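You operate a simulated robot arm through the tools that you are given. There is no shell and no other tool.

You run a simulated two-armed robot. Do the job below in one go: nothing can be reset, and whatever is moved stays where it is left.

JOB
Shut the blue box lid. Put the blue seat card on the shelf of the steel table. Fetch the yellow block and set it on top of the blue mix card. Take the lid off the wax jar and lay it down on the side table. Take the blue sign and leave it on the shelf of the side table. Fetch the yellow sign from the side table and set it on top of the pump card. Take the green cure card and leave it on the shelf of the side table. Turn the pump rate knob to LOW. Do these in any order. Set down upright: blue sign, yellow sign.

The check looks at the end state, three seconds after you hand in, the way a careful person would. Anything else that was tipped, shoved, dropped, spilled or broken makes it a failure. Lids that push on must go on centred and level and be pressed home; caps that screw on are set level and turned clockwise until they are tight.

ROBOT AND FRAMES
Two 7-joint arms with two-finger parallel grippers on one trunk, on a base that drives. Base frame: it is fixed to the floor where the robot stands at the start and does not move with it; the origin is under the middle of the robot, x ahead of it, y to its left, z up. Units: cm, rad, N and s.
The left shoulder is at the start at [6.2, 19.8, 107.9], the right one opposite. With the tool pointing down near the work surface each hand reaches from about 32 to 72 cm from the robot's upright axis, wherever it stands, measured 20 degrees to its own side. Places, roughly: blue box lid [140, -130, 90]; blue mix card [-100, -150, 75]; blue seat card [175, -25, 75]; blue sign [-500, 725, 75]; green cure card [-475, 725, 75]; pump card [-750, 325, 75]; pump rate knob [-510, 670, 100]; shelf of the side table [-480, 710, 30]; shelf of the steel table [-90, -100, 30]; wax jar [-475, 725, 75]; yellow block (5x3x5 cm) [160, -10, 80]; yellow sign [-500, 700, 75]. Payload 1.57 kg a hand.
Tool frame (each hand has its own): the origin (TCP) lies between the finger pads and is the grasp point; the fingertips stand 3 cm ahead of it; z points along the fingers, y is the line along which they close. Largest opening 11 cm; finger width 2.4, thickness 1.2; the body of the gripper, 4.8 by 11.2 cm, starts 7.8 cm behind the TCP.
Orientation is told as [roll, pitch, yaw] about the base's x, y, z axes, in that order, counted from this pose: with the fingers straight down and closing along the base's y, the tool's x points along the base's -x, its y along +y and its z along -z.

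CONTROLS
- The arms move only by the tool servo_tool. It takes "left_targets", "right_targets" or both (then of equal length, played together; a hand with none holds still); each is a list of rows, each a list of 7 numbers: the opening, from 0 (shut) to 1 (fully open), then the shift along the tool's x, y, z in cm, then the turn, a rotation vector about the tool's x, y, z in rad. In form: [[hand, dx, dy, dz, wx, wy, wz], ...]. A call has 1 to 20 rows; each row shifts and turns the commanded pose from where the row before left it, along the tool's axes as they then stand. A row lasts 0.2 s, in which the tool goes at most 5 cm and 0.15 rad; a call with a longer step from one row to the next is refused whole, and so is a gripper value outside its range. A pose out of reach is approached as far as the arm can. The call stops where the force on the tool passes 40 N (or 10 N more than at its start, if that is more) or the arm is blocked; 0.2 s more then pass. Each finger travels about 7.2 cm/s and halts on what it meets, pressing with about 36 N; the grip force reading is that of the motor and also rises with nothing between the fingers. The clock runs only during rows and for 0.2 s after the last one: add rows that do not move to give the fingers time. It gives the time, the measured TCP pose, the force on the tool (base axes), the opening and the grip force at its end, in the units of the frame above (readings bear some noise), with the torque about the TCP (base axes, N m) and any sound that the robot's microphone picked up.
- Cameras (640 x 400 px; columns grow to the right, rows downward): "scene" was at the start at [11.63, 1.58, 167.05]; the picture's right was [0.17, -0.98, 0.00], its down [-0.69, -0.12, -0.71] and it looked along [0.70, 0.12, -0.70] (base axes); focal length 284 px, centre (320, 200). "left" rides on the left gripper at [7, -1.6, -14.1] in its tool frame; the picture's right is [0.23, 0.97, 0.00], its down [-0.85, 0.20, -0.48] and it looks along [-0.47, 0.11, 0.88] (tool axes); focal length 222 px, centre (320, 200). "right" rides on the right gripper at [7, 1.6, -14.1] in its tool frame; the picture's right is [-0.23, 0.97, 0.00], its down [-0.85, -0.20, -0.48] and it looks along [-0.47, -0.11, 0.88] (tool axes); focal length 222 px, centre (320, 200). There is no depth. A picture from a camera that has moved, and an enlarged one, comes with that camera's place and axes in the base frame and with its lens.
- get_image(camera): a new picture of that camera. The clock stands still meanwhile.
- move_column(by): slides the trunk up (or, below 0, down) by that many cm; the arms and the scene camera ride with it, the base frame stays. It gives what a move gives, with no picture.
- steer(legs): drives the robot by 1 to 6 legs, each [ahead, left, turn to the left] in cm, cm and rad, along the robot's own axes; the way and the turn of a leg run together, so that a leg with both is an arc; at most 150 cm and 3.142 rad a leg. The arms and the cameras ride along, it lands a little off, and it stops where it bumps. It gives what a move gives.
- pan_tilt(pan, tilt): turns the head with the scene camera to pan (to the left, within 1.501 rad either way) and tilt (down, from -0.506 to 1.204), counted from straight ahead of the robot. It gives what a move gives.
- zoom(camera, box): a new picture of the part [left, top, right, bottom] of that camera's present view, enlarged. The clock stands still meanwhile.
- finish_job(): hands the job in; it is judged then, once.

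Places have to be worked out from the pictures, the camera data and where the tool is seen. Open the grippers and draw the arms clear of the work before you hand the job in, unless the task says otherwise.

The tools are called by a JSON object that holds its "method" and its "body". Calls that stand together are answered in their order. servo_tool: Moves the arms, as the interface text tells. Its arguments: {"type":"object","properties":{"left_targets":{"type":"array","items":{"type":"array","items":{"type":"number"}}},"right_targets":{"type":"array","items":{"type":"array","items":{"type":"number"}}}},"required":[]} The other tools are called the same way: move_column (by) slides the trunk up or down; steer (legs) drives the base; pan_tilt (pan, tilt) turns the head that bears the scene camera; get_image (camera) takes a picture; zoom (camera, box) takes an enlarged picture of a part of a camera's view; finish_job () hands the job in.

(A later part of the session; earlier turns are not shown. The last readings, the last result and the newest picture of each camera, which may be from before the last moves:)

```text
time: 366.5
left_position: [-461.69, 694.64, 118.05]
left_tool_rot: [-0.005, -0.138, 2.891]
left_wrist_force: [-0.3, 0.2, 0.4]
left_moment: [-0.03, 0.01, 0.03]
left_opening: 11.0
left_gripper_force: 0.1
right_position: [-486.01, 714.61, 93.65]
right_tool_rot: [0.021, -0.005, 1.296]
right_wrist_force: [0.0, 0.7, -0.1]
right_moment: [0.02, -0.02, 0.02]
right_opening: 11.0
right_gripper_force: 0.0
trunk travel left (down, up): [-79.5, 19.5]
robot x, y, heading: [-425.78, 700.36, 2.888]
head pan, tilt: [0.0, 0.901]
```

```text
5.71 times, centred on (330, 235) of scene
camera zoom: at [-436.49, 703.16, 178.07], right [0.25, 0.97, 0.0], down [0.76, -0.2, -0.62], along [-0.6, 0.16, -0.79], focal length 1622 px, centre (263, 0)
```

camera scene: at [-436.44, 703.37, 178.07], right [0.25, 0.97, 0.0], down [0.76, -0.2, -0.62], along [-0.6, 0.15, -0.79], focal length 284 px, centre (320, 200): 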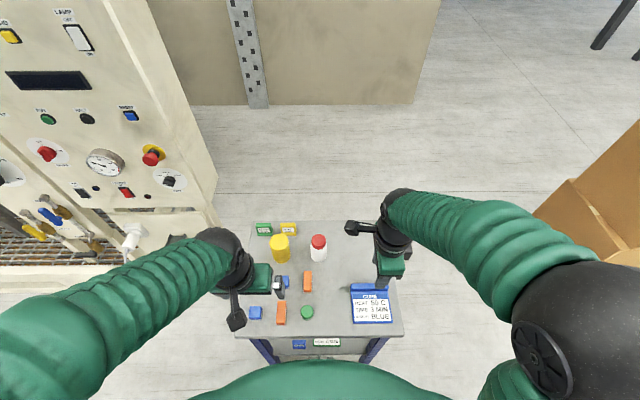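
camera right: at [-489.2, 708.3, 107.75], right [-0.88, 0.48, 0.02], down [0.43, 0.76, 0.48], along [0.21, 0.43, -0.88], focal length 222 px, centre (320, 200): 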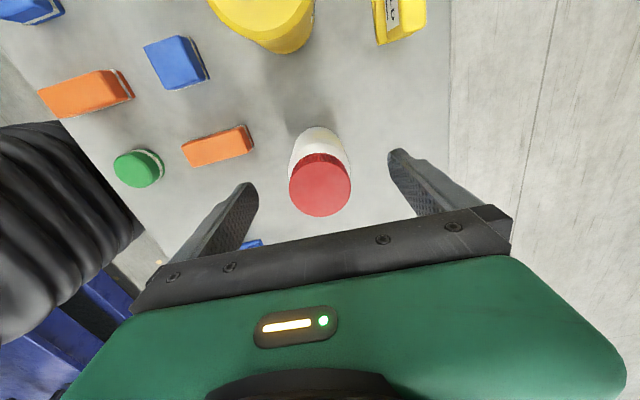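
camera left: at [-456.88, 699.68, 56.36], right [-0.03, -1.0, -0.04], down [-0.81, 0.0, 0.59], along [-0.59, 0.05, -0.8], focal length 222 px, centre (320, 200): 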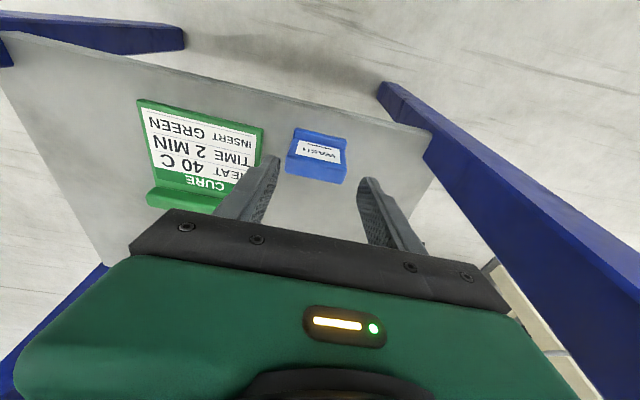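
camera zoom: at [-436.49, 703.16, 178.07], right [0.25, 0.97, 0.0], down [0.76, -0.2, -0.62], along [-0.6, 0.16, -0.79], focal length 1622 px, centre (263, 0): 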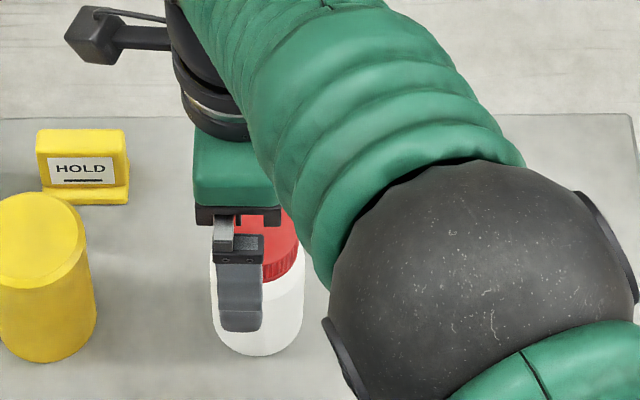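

The cap sits between the fingers. I close on it gently.

{"method": "servo_tool", "body": {"right_targets": [[0.35, 0, 0, 0.3, 0, 0, 0], [0.35, 0, 0, 0, 0, 0, 0], [0.35, 0, 0, 0, 0, 0, 0], [0.35, 0, 0, 0, 0, 0, 0], [0.35, 0, 0, 0, 0, 0, 0]]}}

{"method": "get_image", "body": {"camera": "right"}}

{"method": "zoom", "body": {"camera": "scene", "box": [290, 200, 370, 270]}}

```text
time: 367.7
left_position: [-461.73, 694.64, 118.24]
left_tool_rot: [-0.005, -0.14, 2.89]
left_wrist_force: [-1.0, -0.6, 0.4]
left_moment: [-0.02, -0.01, 0.0]
left_opening: 11.01
left_gripper_force: 0.1
right_position: [-485.9, 714.65, 93.4]
right_tool_rot: [0.02, -0.007, 1.295]
right_wrist_force: [0.1, -1.4, -1.0]
right_moment: [0.0, 0.04, 0.02]
right_opening: 4.81
right_gripper_force: 36.4
trunk travel left (down, up): [-79.5, 19.5]
robot x, y, heading: [-426.09, 700.8, 2.89]
head pan, tilt: [0.0, 0.901]
```

```text
taken
camera right: at [-489.15, 708.33, 107.5], right [-0.88, 0.48, 0.02], down [0.43, 0.76, 0.48], along [0.21, 0.43, -0.88], focal length 222 px, centre (320, 200)
```

right: 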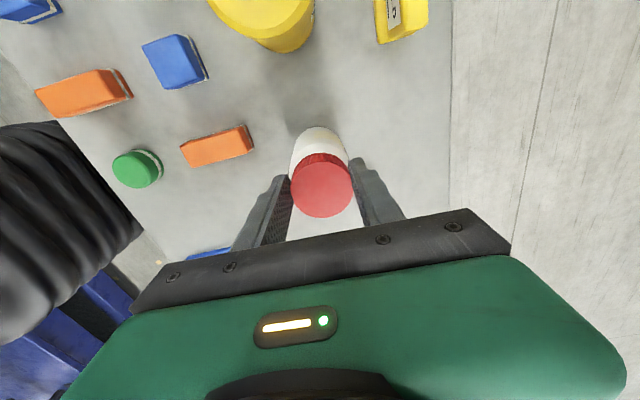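

```text
5.71 times, centred on (330, 235) of scene
camera zoom: at [-436.48, 703.16, 178.07], right [0.25, 0.97, 0.0], down [0.76, -0.2, -0.62], along [-0.6, 0.16, -0.79], focal length 1622 px, centre (263, 0)
```

zoom: 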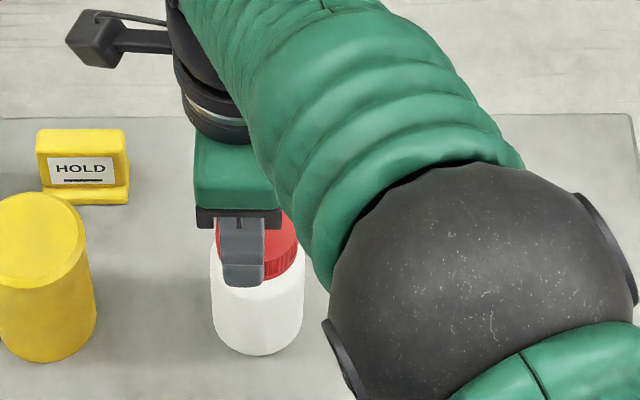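

Gripped at 4.8 cm. I test with a small lift whether the cap comes straight off or carries the jar.

{"method": "servo_tool", "body": {"right_targets": [[0.35, 0, 0, -0.4, 0, 0, 0], [0.35, 0, 0, -0.4, 0, 0, 0], [0.35, 0, 0, 0, 0, 0, 0]]}}

{"method": "zoom", "body": {"camera": "right", "box": [240, 90, 420, 230]}}

{"method": "zoom", "body": {"camera": "scene", "box": [290, 200, 370, 270]}}

```text
time: 368.5
left_position: [-461.77, 694.66, 118.13]
left_tool_rot: [-0.003, -0.14, 2.89]
left_wrist_force: [1.0, 0.2, -0.6]
left_moment: [-0.01, -0.01, -0.02]
left_opening: 11.0
left_gripper_force: 0.1
right_position: [-485.79, 714.78, 94.08]
right_tool_rot: [0.021, -0.005, 1.295]
right_wrist_force: [0.5, -0.3, -2.3]
right_moment: [-0.03, -0.01, 0.01]
right_opening: 4.81
right_gripper_force: 36.2
trunk travel left (down, up): [-79.5, 19.5]
robot x, y, heading: [-426.07, 700.59, 2.889]
head pan, tilt: [0.0, 0.901]
```

```text
2.86 times, centred on (330, 160) of right
camera zoom: at [-489.09, 708.37, 108.21], right [-0.88, 0.48, 0.02], down [0.43, 0.76, 0.48], along [0.21, 0.43, -0.88], focal length 635 px, centre (291, 314)
```

zoom: 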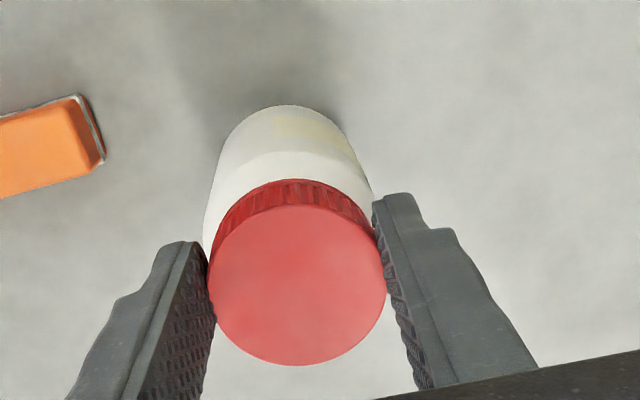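

```text
5.71 times, centred on (330, 235) of scene
camera zoom: at [-436.55, 703.17, 178.06], right [0.25, 0.97, 0.0], down [0.76, -0.2, -0.62], along [-0.6, 0.16, -0.79], focal length 1622 px, centre (263, 0)
```

zoom: 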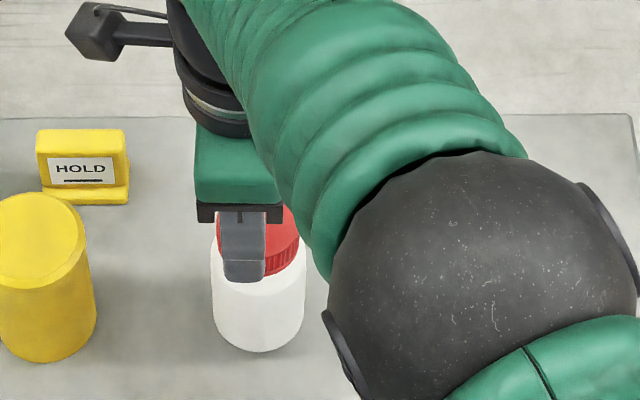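

The jar lifts with its cap, so it is screwed on and must be held while turning. I set it back down; then the left hand moves forward at height and pitches toward horizontal to grip the jar body.

{"method": "servo_tool", "body": {"right_targets": [[0.35, 0, 0, 0.4, 0, 0, 0], [0.35, 0, 0, 0.3, 0, 0, 0], [0.35, 0, 0, 0, 0, 0, 0]]}}

{"method": "servo_tool", "body": {"left_targets": [[1, -3.96, 0.3, 0.55, 0, 0, 0], [1, -3.96, 0.3, 0.55, 0, 0, 0], [1, -3.96, 0.3, 0.55, 0, 0, 0], [1, -3.96, 0.3, 0.55, 0, 0, 0], [1, -3.96, 0.3, 0.55, 0, 0, 0], [1, 0, 0, 0, 0, -0.146, 0], [1, 0, 0, 0, 0, -0.146, 0], [1, 0, 0, 0, 0, -0.146, 0], [1, 0, 0, 0, 0, -0.146, 0], [1, 0, 0, 0, 0, -0.146, 0], [1, 0, 0, 0, 0, -0.146, 0], [1, 0, 0, 0, 0, -0.146, 0], [1, 0, 0, 0, 0, -0.146, 0], [1, 0, 0, 0, 0, 0, 0]]}}

{"method": "get_image", "body": {"camera": "scene"}}

{"method": "get_image", "body": {"camera": "left"}}

```text
time: 369.3
left_position: [-461.71, 694.69, 118.31]
left_tool_rot: [-0.006, -0.141, 2.89]
left_wrist_force: [0.6, 0.2, 0.6]
left_moment: [0.0, 0.02, 0.01]
left_opening: 11.01
left_gripper_force: 0.1
right_position: [-485.98, 714.77, 93.51]
right_tool_rot: [0.02, -0.006, 1.297]
right_wrist_force: [0.3, 0.1, -3.0]
right_moment: [-0.06, -0.01, 0.01]
right_opening: 4.8
right_gripper_force: 35.9
trunk travel left (down, up): [-79.5, 19.5]
robot x, y, heading: [-426.19, 700.57, 2.881]
head pan, tilt: [0.0, 0.901]
```

```text
time: 372.3
left_position: [-481.63, 698.12, 118.09]
left_tool_rot: [-0.021, -1.31, 2.91]
left_wrist_force: [-0.5, 0.6, 0.8]
left_moment: [0.01, 0.0, -0.04]
left_opening: 11.0
left_gripper_force: 0.1
right_position: [-485.83, 714.83, 93.48]
right_tool_rot: [0.022, -0.005, 1.295]
right_wrist_force: [0.5, 0.5, -1.9]
right_moment: [-0.02, 0.02, 0.01]
right_opening: 4.81
right_gripper_force: 36.0
trunk travel left (down, up): [-79.5, 19.5]
robot x, y, heading: [-426.48, 700.42, 2.887]
head pan, tilt: [0.0, 0.901]
```

```text
taken
camera scene: at [-436.6, 703.22, 178.06], right [0.25, 0.97, 0.0], down [0.76, -0.2, -0.62], along [-0.6, 0.16, -0.79], focal length 284 px, centre (320, 200)
```

scene: 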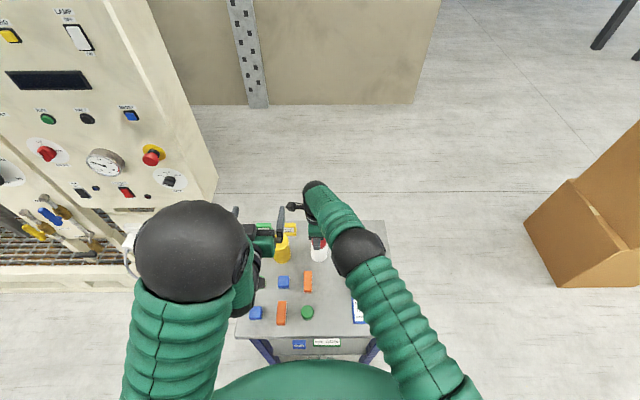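

```text
taken
camera left: at [-466.26, 695.84, 115.08], right [-0.18, -0.96, -0.22], down [0.18, -0.26, 0.95], along [-0.97, 0.13, 0.22], focal length 222 px, centre (320, 200)
```

left: 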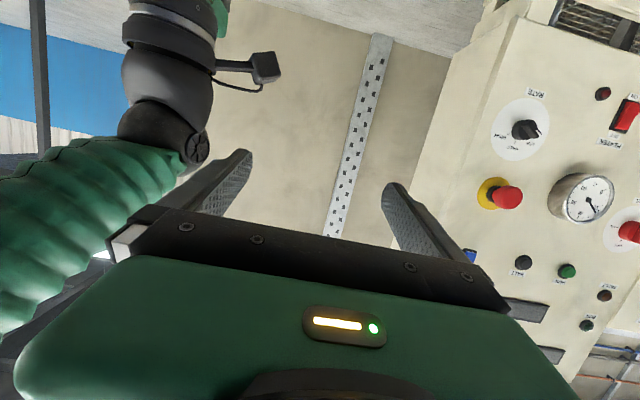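

The left hand is pitched. I back it toward me, clear of the yellow cylinder, then lower it to jar height.

{"method": "servo_tool", "body": {"left_targets": [[1, 1.05, 0, -3.87, 0, 0, 0], [1, 1.05, 0, -3.87, 0, 0, 0], [1, 4.33, 0, 1.18, 0, 0, 0], [1, 4.33, 0, 1.18, 0, 0, 0], [1, 4.33, 0, 1.18, 0, 0, 0], [1, 4.33, 0, 1.18, 0, 0, 0], [1, 0, 0, 0, 0, 0, 0]]}}

{"method": "get_image", "body": {"camera": "scene"}}

{"method": "get_image", "body": {"camera": "left"}}

```text
time: 373.9
left_position: [-480.58, 699.21, 98.41]
left_tool_rot: [-0.022, -1.308, 2.912]
left_wrist_force: [-0.8, 0.6, -0.1]
left_moment: [0.01, -0.02, -0.04]
left_opening: 11.03
left_gripper_force: 0.0
left hand out of reach, approached as far as the arm can: row 1, 2
right_position: [-485.86, 714.74, 93.44]
right_tool_rot: [0.021, -0.005, 1.296]
right_wrist_force: [0.5, -0.9, -2.7]
right_moment: [-0.02, 0.02, 0.02]
right_opening: 4.81
right_gripper_force: 36.0
trunk travel left (down, up): [-79.5, 19.5]
robot x, y, heading: [-426.26, 700.17, 2.894]
head pan, tilt: [0.0, 0.901]
```

```text
taken
camera scene: at [-436.64, 703.24, 178.06], right [0.25, 0.97, 0.0], down [0.76, -0.2, -0.62], along [-0.6, 0.16, -0.79], focal length 284 px, centre (320, 200)
```

scene: 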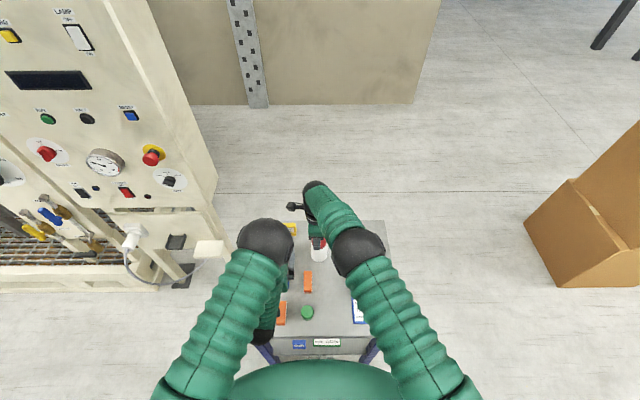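

```text
taken
camera left: at [-465.22, 696.92, 95.24], right [-0.19, -0.96, -0.23], down [0.18, -0.26, 0.95], along [-0.97, 0.13, 0.22], focal length 222 px, centre (320, 200)
```

left: 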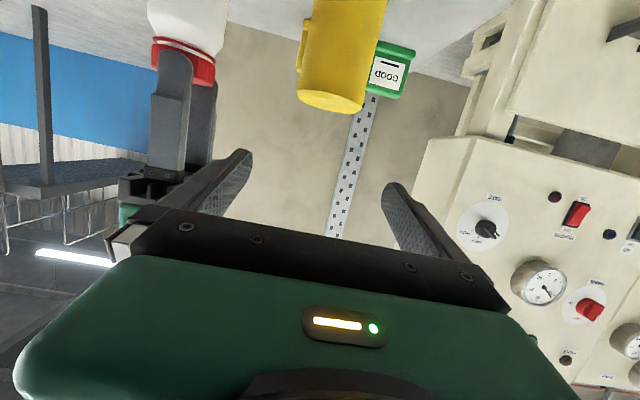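

The arm cannot fold back further, but there is room to come in just in front of the jar. I lower a little, then slide right toward it.

{"method": "servo_tool", "body": {"left_targets": [[1, 4.24, 0, 1.16, 0, 0, 0], [1, 0, -3.5, 0, 0, 0, 0], [1, 0, -3.5, 0, 0, 0, 0], [1, 0, 0, 0, 0, 0, 0]]}}

{"method": "get_image", "body": {"camera": "scene"}}

{"method": "get_image", "body": {"camera": "left"}}

{"method": "get_image", "body": {"camera": "right"}}

```text
time: 374.9
left_position: [-478.83, 706.01, 93.89]
left_tool_rot: [-0.018, -1.311, 2.906]
left_wrist_force: [-0.1, -0.2, 0.0]
left_moment: [0.01, -0.03, -0.01]
left_opening: 11.0
left_gripper_force: 0.0
right_position: [-485.87, 714.88, 93.43]
right_tool_rot: [0.019, -0.005, 1.298]
right_wrist_force: [-0.5, 0.8, -1.3]
right_moment: [0.03, 0.01, -0.01]
right_opening: 4.79
right_gripper_force: 36.8
trunk travel left (down, up): [-79.5, 19.5]
robot x, y, heading: [-426.24, 700.49, 2.885]
head pan, tilt: [0.0, 0.901]
```

```text
taken
camera scene: at [-436.69, 703.42, 178.05], right [0.25, 0.97, 0.0], down [0.76, -0.2, -0.62], along [-0.6, 0.15, -0.79], focal length 284 px, centre (320, 200)
```

scene: 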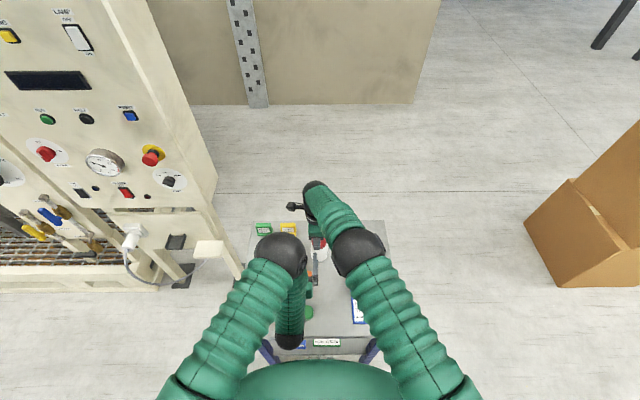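

```text
taken
camera left: at [-463.29, 703.73, 90.94], right [-0.18, -0.96, -0.22], down [0.18, -0.26, 0.95], along [-0.97, 0.13, 0.22], focal length 222 px, centre (320, 200)
```

left: 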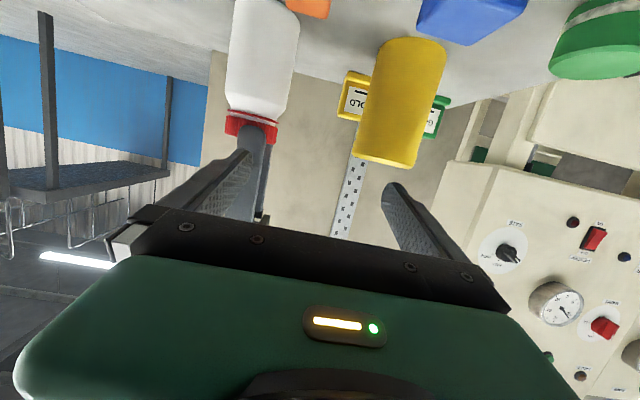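

```text
taken
camera right: at [-489.16, 708.53, 107.53], right [-0.88, 0.48, 0.02], down [0.43, 0.76, 0.48], along [0.22, 0.43, -0.88], focal length 222 px, centre (320, 200)
```

right: 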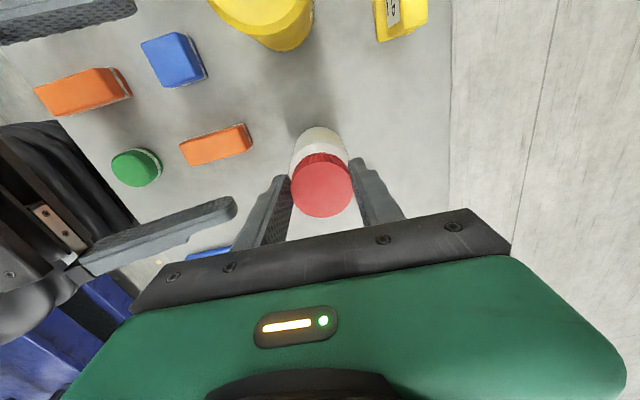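

The left fingers are close in front of the right one; I lower below the right fingertips first, then slide right in front of the jar.

{"method": "servo_tool", "body": {"left_targets": [[1, 2.6, 0, 0.71, 0, 0, 0], [1, 2.6, 0, 0.71, 0, 0, 0], [1, 0, -3.5, 0, 0, 0, 0], [1, 0, -3.5, 0, 0, 0, 0], [1, 0, 0, 0, 0, 0, 0]]}}

{"method": "get_image", "body": {"camera": "left"}}

{"method": "get_image", "body": {"camera": "right"}}

{"method": "zoom", "body": {"camera": "scene", "box": [250, 200, 400, 350]}}

```text
time: 376.1
left_position: [-477.2, 713.13, 88.84]
left_tool_rot: [-0.016, -1.307, 2.907]
left_wrist_force: [0.4, 0.7, 0.3]
left_moment: [-0.01, -0.02, -0.03]
left_opening: 11.01
left_gripper_force: 0.1
right_position: [-485.83, 714.89, 93.41]
right_tool_rot: [0.022, -0.006, 1.295]
right_wrist_force: [-0.5, 0.7, -2.9]
right_moment: [0.0, -0.02, -0.01]
right_opening: 4.79
right_gripper_force: 35.8
trunk travel left (down, up): [-79.5, 19.5]
robot x, y, heading: [-426.15, 700.25, 2.888]
head pan, tilt: [0.0, 0.901]
```

```text
taken
camera left: at [-461.76, 710.74, 85.74], right [-0.18, -0.96, -0.22], down [0.18, -0.26, 0.95], along [-0.97, 0.13, 0.22], focal length 222 px, centre (320, 200)
```

left: 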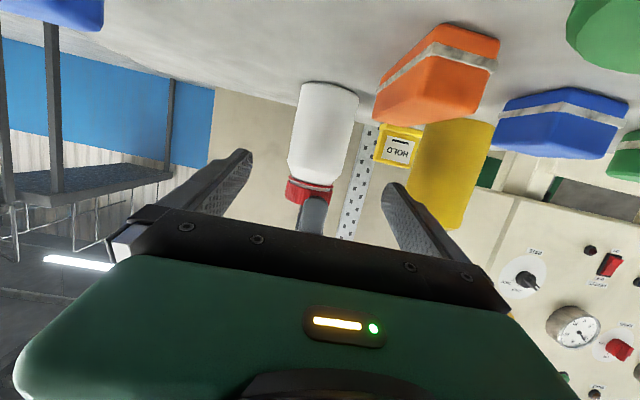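

```text
taken
camera right: at [-489.14, 708.53, 107.56], right [-0.88, 0.48, 0.02], down [0.43, 0.76, 0.48], along [0.21, 0.43, -0.88], focal length 222 px, centre (320, 200)
```

right: 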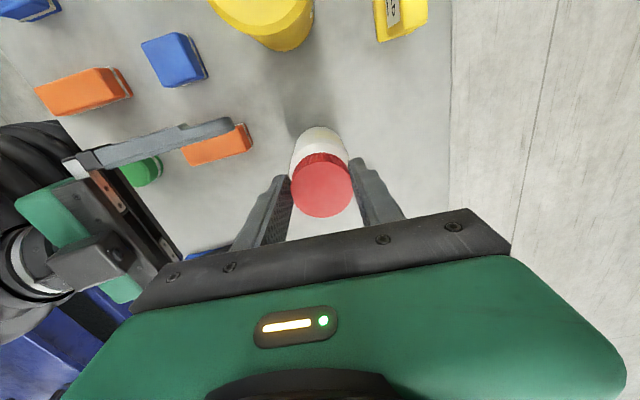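

```text
2.67 times, centred on (325, 275) of scene
camera zoom: at [-436.65, 703.42, 178.05], right [0.25, 0.97, 0.0], down [0.76, -0.2, -0.62], along [-0.6, 0.15, -0.79], focal length 757 px, centre (307, 0)
```

zoom: 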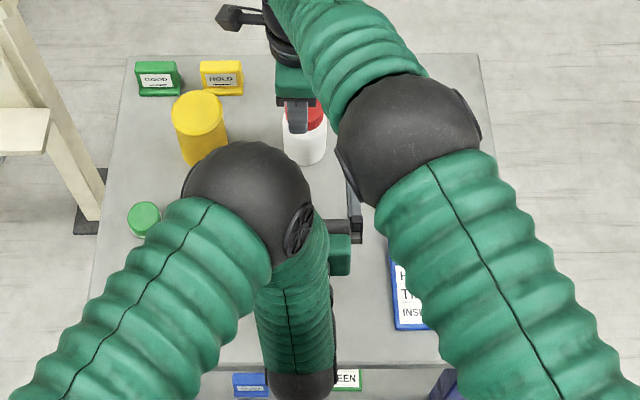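

The jar is centred between the open left fingers. I move forward around it.

{"method": "servo_tool", "body": {"left_targets": [[1, -0.9, -0.1, 2.6, 0, 0, 0], [1, -0.5, -0.1, 2.5, 0, 0, 0], [1, -0.3, 0, 2.0, 0, 0, 0], [1, 0, 0, 0, 0, 0, 0]]}}

{"method": "get_image", "body": {"camera": "left"}}

{"method": "get_image", "body": {"camera": "right"}}

{"method": "zoom", "body": {"camera": "scene", "box": [250, 200, 400, 350]}}

```text
time: 377.1
left_position: [-484.22, 715.07, 88.4]
left_tool_rot: [-0.02, -1.309, 2.907]
left_wrist_force: [-0.3, 0.3, 0.3]
left_moment: [0.02, 0.0, 0.04]
left_opening: 11.0
left_gripper_force: 0.1
right_position: [-485.89, 714.82, 93.48]
right_tool_rot: [0.021, -0.005, 1.295]
right_wrist_force: [-0.6, -0.3, -4.2]
right_moment: [0.0, 0.03, 0.01]
right_opening: 4.81
right_gripper_force: 36.5
trunk travel left (down, up): [-79.5, 19.5]
robot x, y, heading: [-425.99, 700.58, 2.889]
head pan, tilt: [0.0, 0.901]
```

```text
taken
camera left: at [-468.78, 712.76, 85.31], right [-0.18, -0.96, -0.22], down [0.18, -0.26, 0.95], along [-0.97, 0.13, 0.22], focal length 222 px, centre (320, 200)
```

left: 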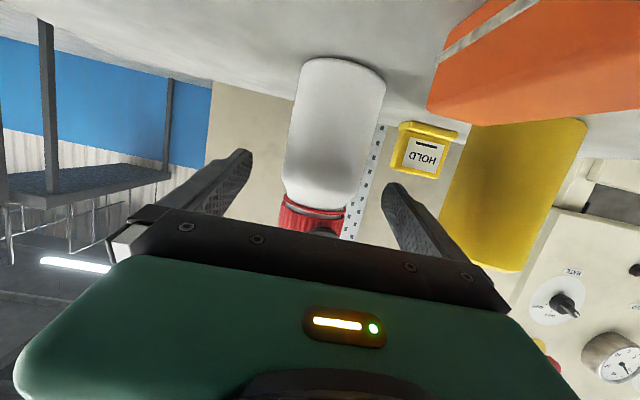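

```text
taken
camera right: at [-489.11, 708.46, 107.61], right [-0.88, 0.48, 0.02], down [0.43, 0.76, 0.48], along [0.21, 0.43, -0.88], focal length 222 px, centre (320, 200)
```

right: 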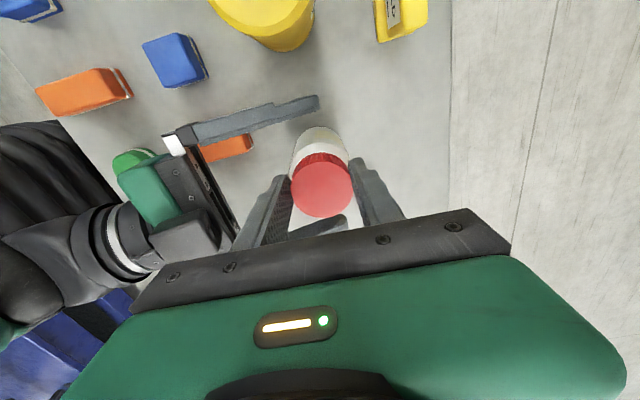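

```text
2.67 times, centred on (325, 275) of scene
camera zoom: at [-436.63, 703.33, 178.06], right [0.25, 0.97, 0.0], down [0.76, -0.2, -0.62], along [-0.6, 0.15, -0.79], focal length 757 px, centre (307, 0)
```

zoom: 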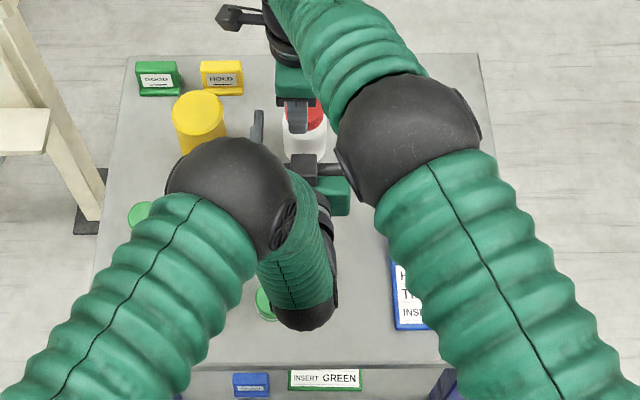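

{"method": "servo_tool", "body": {"left_targets": [[1, 0, 0, 0, 0, 0, 0], [0.4, 0, 0, 0, 0, 0, 0], [0.4, 0, 0, 0, 0, 0, 0], [0.4, 0, 0, 0, 0, 0, 0], [0.4, 0, 0, 0, 0, 0, 0], [0.4, 0, 0, 0, 0, 0, 0]], "right_targets": [[0.35, 0, 0, 0.1, 0, 0, 0], [0.35, 0, 0, 0, 0, 0, 0], [0.35, 0, 0, 0, 0, 0, 0], [0.35, 0, 0, 0, 0, 0, 0], [0.35, 0, 0, 0, 0, 0, 0], [0.35, 0, 0, 0, 0, 0, 0]]}}

{"method": "get_image", "body": {"camera": "left"}}

{"method": "get_image", "body": {"camera": "right"}}

```text
time: 378.5
left_position: [-484.17, 715.18, 88.29]
left_tool_rot: [-0.019, -1.309, 2.908]
left_wrist_force: [-0.6, 1.4, 0.3]
left_moment: [0.01, 0.06, -0.04]
left_opening: 5.87
left_gripper_force: 35.9
right_position: [-485.93, 714.73, 93.38]
right_tool_rot: [0.021, -0.005, 1.297]
right_wrist_force: [-0.5, 0.2, 0.2]
right_moment: [-0.01, 0.01, -0.01]
right_opening: 4.81
right_gripper_force: 35.7
trunk travel left (down, up): [-79.5, 19.5]
robot x, y, heading: [-425.92, 700.64, 2.889]
head pan, tilt: [0.0, 0.901]
```

```text
taken
camera left: at [-468.76, 712.79, 85.32], right [-0.19, -0.96, -0.22], down [0.18, -0.26, 0.95], along [-0.97, 0.13, 0.22], focal length 222 px, centre (320, 200)
```

left: 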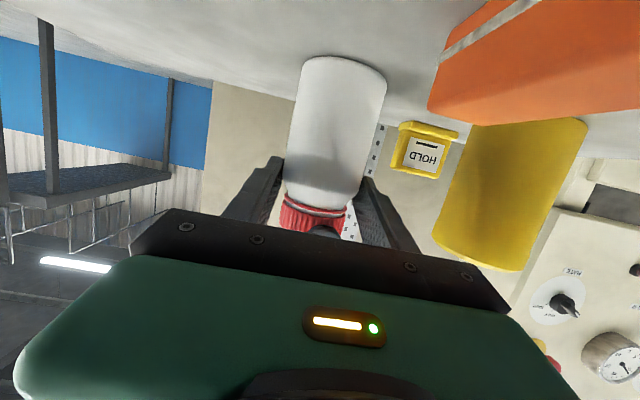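

```text
taken
camera right: at [-489.09, 708.46, 107.49], right [-0.88, 0.48, 0.02], down [0.43, 0.76, 0.48], along [0.21, 0.43, -0.88], focal length 222 px, centre (320, 200)
```

right: 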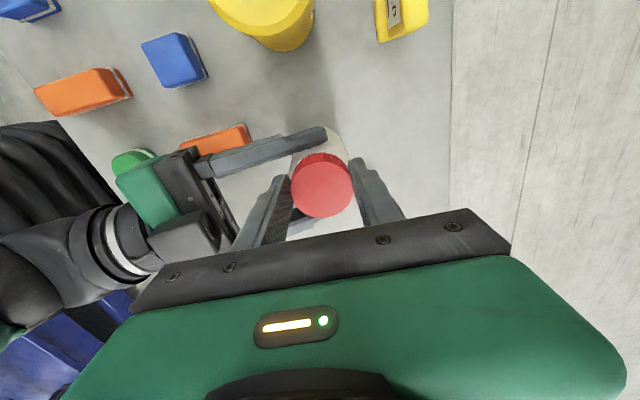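

Both are held. I turn the cap counter-clockwise with the right hand, watching the forces.

{"method": "servo_tool", "body": {"right_targets": [[0.35, 0, 0, 0, 0, 0, -0.14], [0.35, 0, 0, 0, 0, 0, -0.14], [0.35, 0, 0, -0.03, 0, 0, -0.14], [0.35, 0, 0, -0.03, 0, 0, -0.14], [0.35, 0, 0, 0, 0, 0, 0]]}}

{"method": "zoom", "body": {"camera": "right", "box": [220, 90, 420, 230]}}

{"method": "get_image", "body": {"camera": "left"}}

```text
time: 379.7
left_position: [-484.14, 715.14, 88.48]
left_tool_rot: [-0.02, -1.311, 2.908]
left_wrist_force: [-16.7, 8.7, -2.7]
left_moment: [-0.12, -0.06, -0.1]
left_opening: 5.76
left_gripper_force: 36.2
right_position: [-485.75, 714.98, 93.41]
right_tool_rot: [0.014, -0.014, 1.859]
right_wrist_force: [17.8, -8.4, 4.1]
right_moment: [-0.35, -0.87, -0.12]
right_opening: 4.74
right_gripper_force: 36.2
trunk travel left (down, up): [-79.5, 19.5]
robot x, y, heading: [-425.71, 700.46, 2.892]
head pan, tilt: [0.0, 0.901]
```

```text
2.86 times, centred on (320, 160) of right
camera zoom: at [-485.22, 707.66, 107.42], right [-1.0, -0.06, 0.02], down [-0.04, 0.87, 0.49], along [-0.04, 0.49, -0.87], focal length 635 px, centre (320, 314)
```

zoom: 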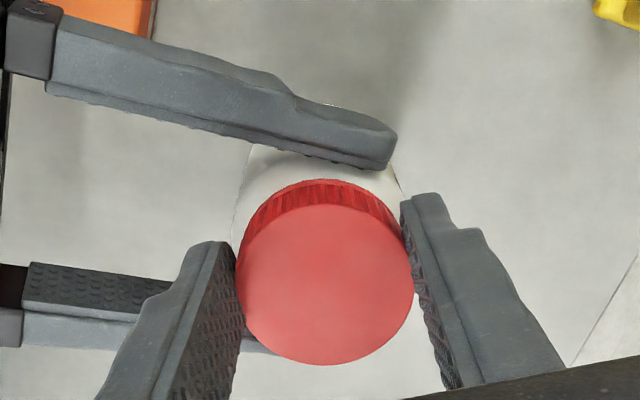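

```text
taken
camera left: at [-468.82, 712.81, 85.34], right [-0.19, -0.96, -0.22], down [0.18, -0.26, 0.95], along [-0.97, 0.14, 0.22], focal length 222 px, centre (320, 200)
```

left: 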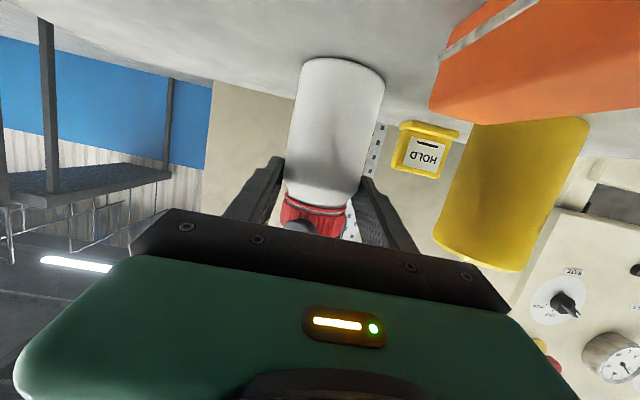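

Side force shows the grip axis is off the cap's axis by under a centimetre to the right. I open, recentre, regrip and continue turning.

{"method": "servo_tool", "body": {"right_targets": [[0.6, 0, 0, 0, 0, 0, 0], [0.6, 0, 0, 0, 0, 0, 0], [0.6, -0.6, -0.35, 0, 0, 0, 0], [0.6, 0, 0, 0, 0, 0, 0], [0.35, 0, 0, 0, 0, 0, 0], [0.35, 0, 0, 0, 0, 0, 0], [0.35, 0, 0, 0, 0, 0, 0]]}}

{"method": "servo_tool", "body": {"right_targets": [[0.35, 0, 0, 0, 0, 0, -0.14], [0.35, 0, 0, -0.03, 0, 0, -0.14], [0.35, 0, 0, -0.03, 0, 0, -0.14], [0.35, 0, 0, -0.03, 0, 0, -0.14], [0.35, 0, 0, 0, 0, 0, 0]]}}

{"method": "zoom", "body": {"camera": "right", "box": [220, 90, 420, 230]}}

```text
time: 381.3
left_position: [-484.15, 715.12, 88.52]
left_tool_rot: [-0.022, -1.308, 2.911]
left_wrist_force: [15.3, 4.1, 9.6]
left_moment: [-0.29, 0.91, -0.1]
left_opening: 5.76
left_gripper_force: 36.4
right_position: [-485.53, 715.41, 93.61]
right_tool_rot: [0.02, -0.017, 1.859]
right_wrist_force: [-15.3, -3.7, -2.6]
right_moment: [-0.05, 0.22, 0.0]
right_opening: 5.21
right_gripper_force: 7.7
trunk travel left (down, up): [-79.5, 19.5]
robot x, y, heading: [-426.02, 700.26, 2.886]
head pan, tilt: [0.0, 0.901]
```

```text
time: 382.5
left_position: [-484.1, 715.22, 88.43]
left_tool_rot: [-0.02, -1.311, 2.907]
left_wrist_force: [12.9, 10.1, 5.5]
left_moment: [-0.46, 0.3, -0.18]
left_opening: 5.78
left_gripper_force: 35.7
right_position: [-485.53, 715.53, 93.59]
right_tool_rot: [0.006, -0.022, 2.42]
right_wrist_force: [-10.9, -11.3, -1.2]
right_moment: [-0.25, 0.19, 0.08]
right_opening: 5.17
right_gripper_force: 6.8
trunk travel left (down, up): [-79.5, 19.5]
robot x, y, heading: [-426.12, 700.39, 2.888]
head pan, tilt: [0.0, 0.901]
```

```text
2.86 times, centred on (320, 160) of right
camera zoom: at [-481.13, 709.66, 107.54], right [-0.81, -0.58, 0.01], down [-0.5, 0.71, 0.49], along [-0.29, 0.4, -0.87], focal length 635 px, centre (320, 314)
```

zoom: 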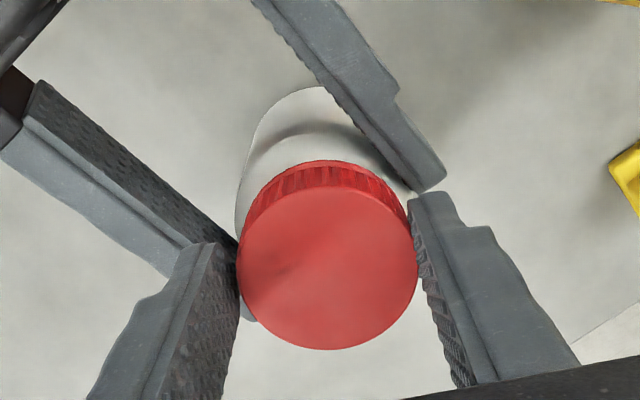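

The fingers of the two hands touch each other here. I open the right, raise it a little, and lower the left grip by 1 cm to separate them.

{"method": "servo_tool", "body": {"right_targets": [[0.65, 0, 0, 0, 0, 0, 0], [0.65, 0, 0, 0, 0, 0, 0], [0.65, 0, 0, -0.7, 0, 0, 0.14], [0.65, 0, 0, 0, 0, 0, 0.14], [0.65, 0, 0, 0, 0, 0, 0.14], [0.65, 0, 0, 0, 0, 0, 0.14], [0.65, 0, 0, 0, 0, 0, 0.14], [0.65, 0, 0, 0, 0, 0, 0.14], [0.65, 0, 0, 0, 0, 0, 0]]}}

{"method": "servo_tool", "body": {"left_targets": [[0.65, 0, 0, 0, 0, 0, 0], [0.65, 0, 0, 0, 0, 0, 0], [0.65, 1.1, 0, 0.3, 0, 0, 0], [0.65, 0, 0, 0, 0, 0, 0], [0.4, 0, 0, 0, 0, 0, 0], [0.4, 0, 0, 0, 0, 0, 0], [0.4, 0, 0, 0, 0, 0, 0]]}}

{"method": "get_image", "body": {"camera": "right"}}

{"method": "get_image", "body": {"camera": "left"}}

```text
time: 384.5
left_position: [-484.17, 715.12, 88.36]
left_tool_rot: [-0.02, -1.308, 2.911]
left_wrist_force: [-1.7, -1.4, 4.4]
left_moment: [-0.26, 0.29, 0.08]
left_opening: 5.79
left_gripper_force: 36.1
right_position: [-485.52, 715.49, 94.35]
right_tool_rot: [0.02, -0.01, 1.575]
right_wrist_force: [0.6, 0.4, 0.7]
right_moment: [-0.01, 0.0, -0.02]
right_opening: 7.17
right_gripper_force: 0.0
trunk travel left (down, up): [-79.5, 19.5]
robot x, y, heading: [-425.93, 700.31, 2.891]
head pan, tilt: [0.0, 0.901]
```

```text
time: 386.1
left_position: [-484.16, 715.2, 87.28]
left_tool_rot: [-0.018, -1.308, 2.908]
left_wrist_force: [-1.5, 0.7, -0.9]
left_moment: [-0.03, 0.09, 0.0]
left_opening: 5.76
left_gripper_force: 36.4
right_position: [-485.59, 715.63, 94.24]
right_tool_rot: [0.019, -0.011, 1.577]
right_wrist_force: [0.2, -0.1, -0.6]
right_moment: [0.03, -0.01, 0.02]
right_opening: 7.15
right_gripper_force: 0.1
trunk travel left (down, up): [-79.5, 19.5]
robot x, y, heading: [-426.07, 700.41, 2.891]
head pan, tilt: [0.0, 0.901]
```

```text
taken
camera right: at [-487.0, 708.54, 108.38], right [-0.97, 0.22, 0.02], down [0.2, 0.85, 0.48], along [0.09, 0.48, -0.88], focal length 222 px, centre (320, 200)
```

right: 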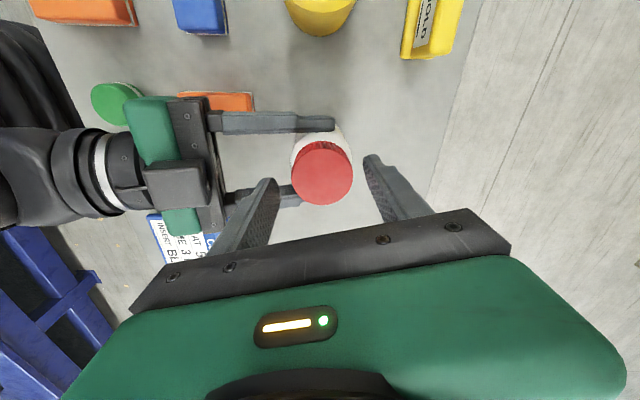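

```text
taken
camera left: at [-468.74, 712.86, 84.26], right [-0.19, -0.96, -0.22], down [0.18, -0.26, 0.95], along [-0.97, 0.13, 0.22], focal length 222 px, centre (320, 200)
```

left: 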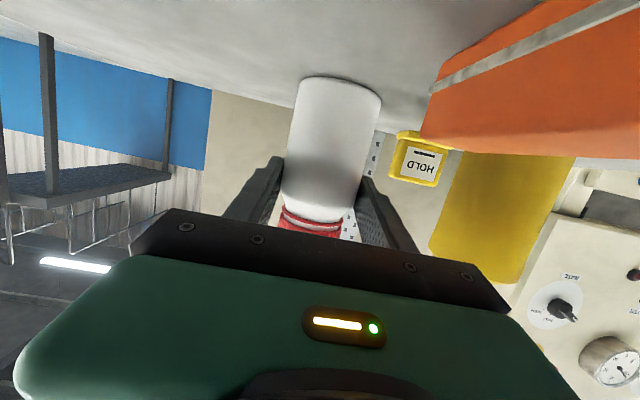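

Now there is height clearance between the two hands' fingers. I grip the cap again and turn in steps.

{"method": "servo_tool", "body": {"right_targets": [[0.35, 0, 0, 0, 0, 0, 0], [0.35, 0, 0, 0, 0, 0, 0], [0.35, 0, 0, 0, 0, 0, 0], [0.35, 0, 0, 0, 0, 0, -0.14], [0.35, 0, 0, -0.03, 0, 0, -0.14], [0.35, 0, 0, -0.03, 0, 0, -0.14], [0.35, 0, 0, 0, 0, 0, 0]]}}

{"method": "zoom", "body": {"camera": "right", "box": [220, 90, 420, 230]}}

```text
time: 387.7
left_position: [-484.12, 715.2, 87.26]
left_tool_rot: [-0.018, -1.309, 2.907]
left_wrist_force: [11.9, -3.6, 4.4]
left_moment: [0.48, 0.11, 0.05]
left_opening: 5.77
left_gripper_force: 36.2
right_position: [-485.61, 715.61, 94.47]
right_tool_rot: [0.015, -0.017, 1.999]
right_wrist_force: [-11.6, 4.3, -2.9]
right_moment: [-0.15, 0.75, 0.05]
right_opening: 4.58
right_gripper_force: 35.9
trunk travel left (down, up): [-79.5, 19.5]
robot x, y, heading: [-425.89, 700.78, 2.885]
head pan, tilt: [0.0, 0.901]
```

```text
2.86 times, centred on (320, 160) of right
camera zoom: at [-484.01, 708.53, 108.44], right [-0.98, -0.2, 0.02], down [-0.16, 0.86, 0.49], along [-0.11, 0.48, -0.87], focal length 635 px, centre (320, 314)
```

zoom: 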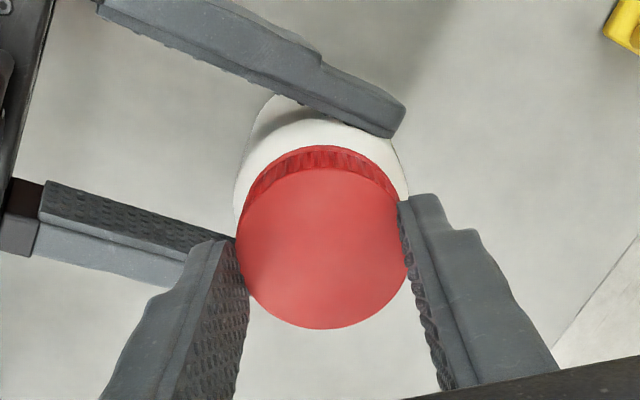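

Force now points the other way, so the true axis lies between: I shift 0.45 cm back left, regrip and turn on.

{"method": "servo_tool", "body": {"right_targets": [[0.6, 0, 0, 0, 0, 0, 0], [0.6, 0, 0, 0, 0, 0, 0], [0.6, 0.35, 0.27, 0.2, 0, 0, 0], [0.6, 0, 0, 0, 0, 0, 0], [0.35, 0, 0, 0, 0, 0, 0], [0.35, 0, 0, 0, 0, 0, 0], [0.35, 0, 0, 0, 0, 0, 0]]}}

{"method": "servo_tool", "body": {"right_targets": [[0.35, 0, 0, 0, 0, 0, -0.14], [0.35, 0, 0, -0.03, 0, 0, -0.14], [0.35, 0, 0, -0.03, 0, 0, -0.14], [0.35, 0, 0, -0.03, 0, 0, -0.14], [0.35, 0, 0, 0, 0, 0, 0]]}}

{"method": "zoom", "body": {"camera": "right", "box": [220, 90, 420, 230]}}

```text
time: 389.3
left_position: [-484.28, 715.24, 87.28]
left_tool_rot: [-0.021, -1.309, 2.908]
left_wrist_force: [-7.5, -0.6, -1.8]
left_moment: [-0.06, -0.35, 0.01]
left_opening: 5.76
left_gripper_force: 36.1
right_position: [-485.67, 715.18, 94.21]
right_tool_rot: [0.011, -0.018, 1.998]
right_wrist_force: [8.4, -0.2, 2.1]
right_moment: [0.03, -0.23, -0.04]
right_opening: 4.8
right_gripper_force: 36.2
trunk travel left (down, up): [-79.5, 19.5]
robot x, y, heading: [-426.06, 700.2, 2.884]
head pan, tilt: [0.0, 0.901]
```

```text
time: 390.5
left_position: [-484.21, 715.08, 87.34]
left_tool_rot: [-0.015, -1.311, 2.907]
left_wrist_force: [-30.7, -4.8, -11.2]
left_moment: [0.25, -0.87, 0.15]
left_opening: 5.78
left_gripper_force: 36.6
right_position: [-485.46, 715.25, 94.16]
right_tool_rot: [-0.004, -0.017, 2.56]
right_wrist_force: [28.0, 5.5, 17.5]
right_moment: [0.07, -0.96, -0.14]
right_opening: 4.79
right_gripper_force: 36.0
trunk travel left (down, up): [-79.5, 19.5]
robot x, y, heading: [-425.84, 700.39, 2.89]
head pan, tilt: [0.0, 0.901]
```

```text
2.86 times, centred on (320, 160) of right
camera zoom: at [-480.54, 709.95, 108.15], right [-0.73, -0.69, 0.0], down [-0.6, 0.63, 0.49], along [-0.34, 0.36, -0.87], focal length 635 px, centre (320, 314)
```

zoom: 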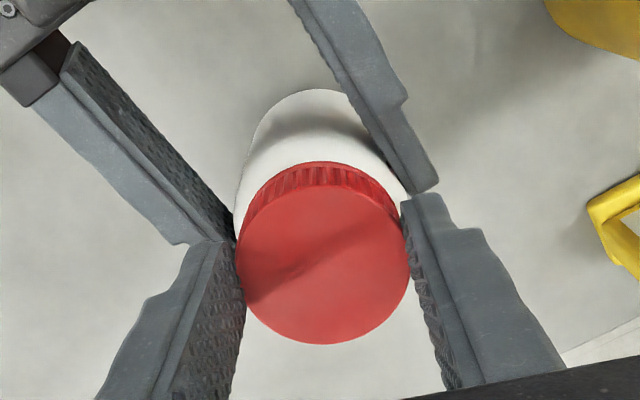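

{"method": "get_image", "body": {"camera": "scene"}}

{"method": "zoom", "body": {"camera": "scene", "box": [270, 190, 370, 290]}}

{"method": "get_image", "body": {"camera": "left"}}

```text
taken
camera scene: at [-436.56, 703.34, 178.06], right [0.25, 0.97, 0.0], down [0.76, -0.2, -0.62], along [-0.6, 0.15, -0.79], focal length 284 px, centre (320, 200)
```

scene: 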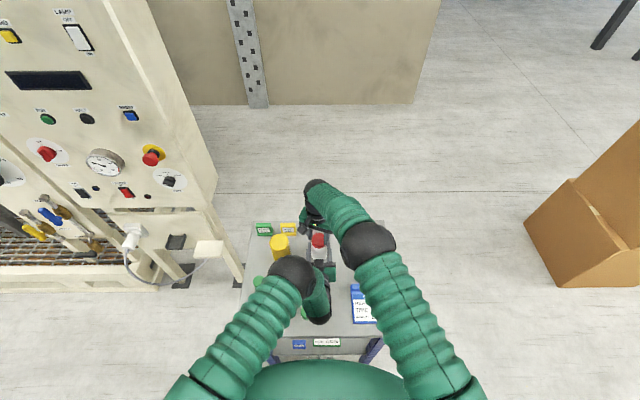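

```text
4.00 times, centred on (320, 240) of scene
camera zoom: at [-436.56, 703.34, 178.06], right [0.25, 0.97, 0.0], down [0.76, -0.2, -0.62], along [-0.6, 0.15, -0.79], focal length 1136 px, centre (320, 40)
```

zoom: 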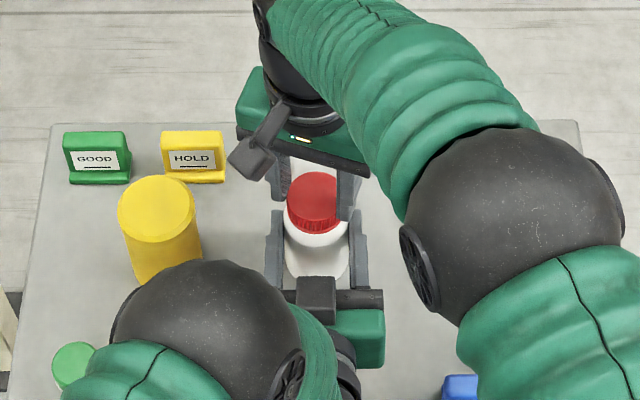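

```text
taken
camera left: at [-468.81, 712.8, 84.28], right [-0.18, -0.96, -0.22], down [0.18, -0.26, 0.95], along [-0.97, 0.13, 0.22], focal length 222 px, centre (320, 200)
```

left: 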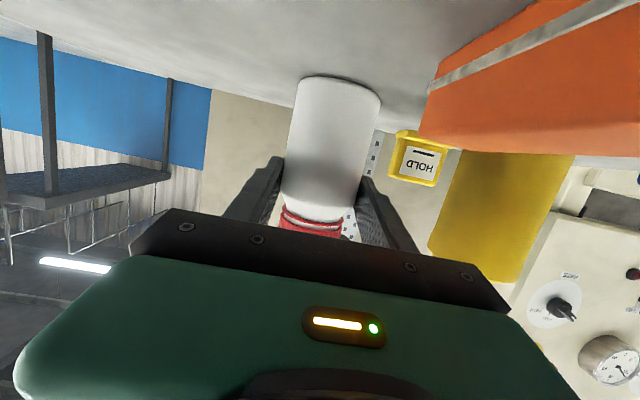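

The cap has been turned about 1.5 rad so far. I test with a small upward pull whether it is loosening.

{"method": "servo_tool", "body": {"right_targets": [[0.35, 0.2, -0.2, 0, 0, 0, 0], [0.35, 0, 0, -0.2, 0, 0, 0], [0.35, 0, 0, 0, 0, 0, 0]]}}

{"method": "zoom", "body": {"camera": "left", "box": [240, 60, 420, 260]}}

```text
time: 391.3
left_position: [-484.08, 715.19, 87.33]
left_tool_rot: [-0.022, -1.312, 2.911]
left_wrist_force: [7.3, -18.4, 21.1]
left_moment: [0.64, 0.72, 0.29]
left_opening: 5.76
left_gripper_force: 36.1
right_position: [-485.48, 715.45, 94.35]
right_tool_rot: [0.0, -0.025, 2.556]
right_wrist_force: [-8.7, 19.1, -23.2]
right_moment: [0.6, 0.13, -0.04]
right_opening: 4.83
right_gripper_force: 36.5
trunk travel left (down, up): [-79.5, 19.5]
robot x, y, heading: [-426.2, 700.1, 2.891]
head pan, tilt: [0.0, 0.901]
```

```text
2.00 times, centred on (330, 160) of left
camera zoom: at [-468.79, 712.9, 84.32], right [-0.19, -0.96, -0.22], down [0.19, -0.26, 0.95], along [-0.96, 0.13, 0.23], focal length 444 px, centre (300, 280)
```

zoom: 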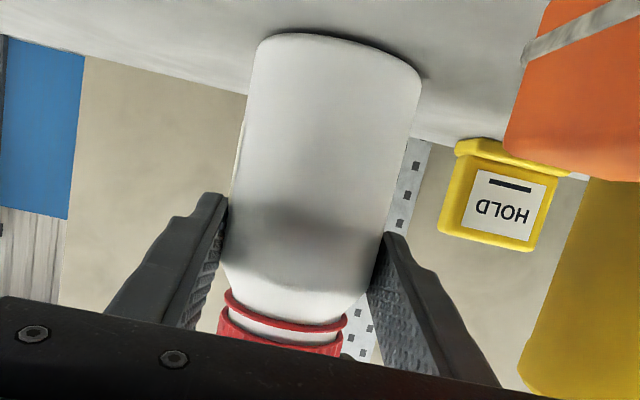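

Still threaded on. I open, wind the wrist back about 60°, recentre on the jar line and take another stroke.

{"method": "servo_tool", "body": {"right_targets": [[0.65, 0, 0, 0, 0, 0, 0], [0.65, 0, 0, 0, 0, 0, 0], [0.65, 0, 0, 0, 0, 0, 0.133], [0.65, 0, 0, 0, 0, 0, 0.133], [0.65, 0, 0, 0, 0, 0, 0.133], [0.65, 0, 0, 0, 0, 0, 0.133], [0.65, 0, 0, 0, 0, 0, 0.133], [0.65, 0, 0, 0, 0, 0, 0.133], [0.65, 0, 0, 0, 0, 0, 0.133], [0.65, 0, 0, 0, 0, 0, 0.133], [0.65, 0, 0, 0.15, 0, 0, 0], [0.65, 0, 0, 0, 0, 0, 0]]}}

{"method": "zoom", "body": {"camera": "right", "box": [220, 90, 420, 230]}}

{"method": "zoom", "body": {"camera": "scene", "box": [285, 205, 355, 275]}}

```text
time: 393.9
left_position: [-484.02, 715.19, 87.42]
left_tool_rot: [-0.017, -1.309, 2.908]
left_wrist_force: [0.3, 1.9, 3.3]
left_moment: [0.09, 0.08, -0.05]
left_opening: 5.76
left_gripper_force: 36.2
right_position: [-485.4, 715.1, 94.41]
right_tool_rot: [0.022, -0.009, 1.49]
right_wrist_force: [-0.5, -0.2, 0.2]
right_moment: [-0.01, -0.01, 0.01]
right_opening: 7.16
right_gripper_force: 0.1
trunk travel left (down, up): [-79.5, 19.5]
robot x, y, heading: [-426.22, 700.87, 2.887]
head pan, tilt: [0.0, 0.901]
```

```text
2.86 times, centred on (320, 160) of right
camera zoom: at [-487.37, 708.26, 108.45], right [-0.95, 0.3, 0.02], down [0.28, 0.83, 0.48], along [0.13, 0.46, -0.88], focal length 635 px, centre (320, 314)
```

zoom: 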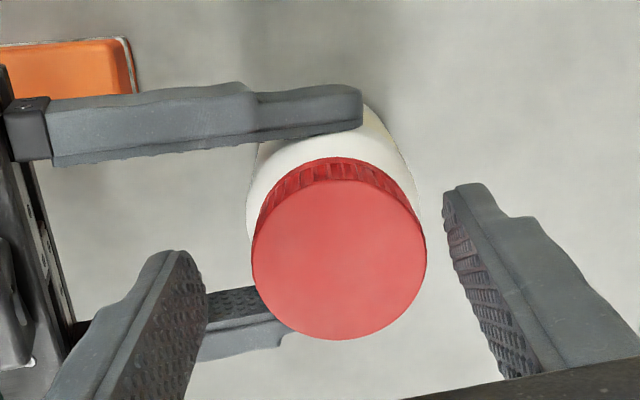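

```text
5.71 times, centred on (320, 240) of scene
camera zoom: at [-436.48, 703.38, 178.07], right [0.25, 0.97, 0.0], down [0.76, -0.2, -0.62], along [-0.6, 0.15, -0.79], focal length 1622 px, centre (320, -29)
```

zoom: 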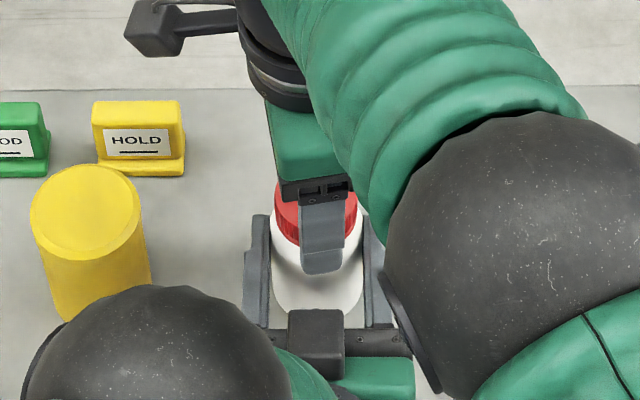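

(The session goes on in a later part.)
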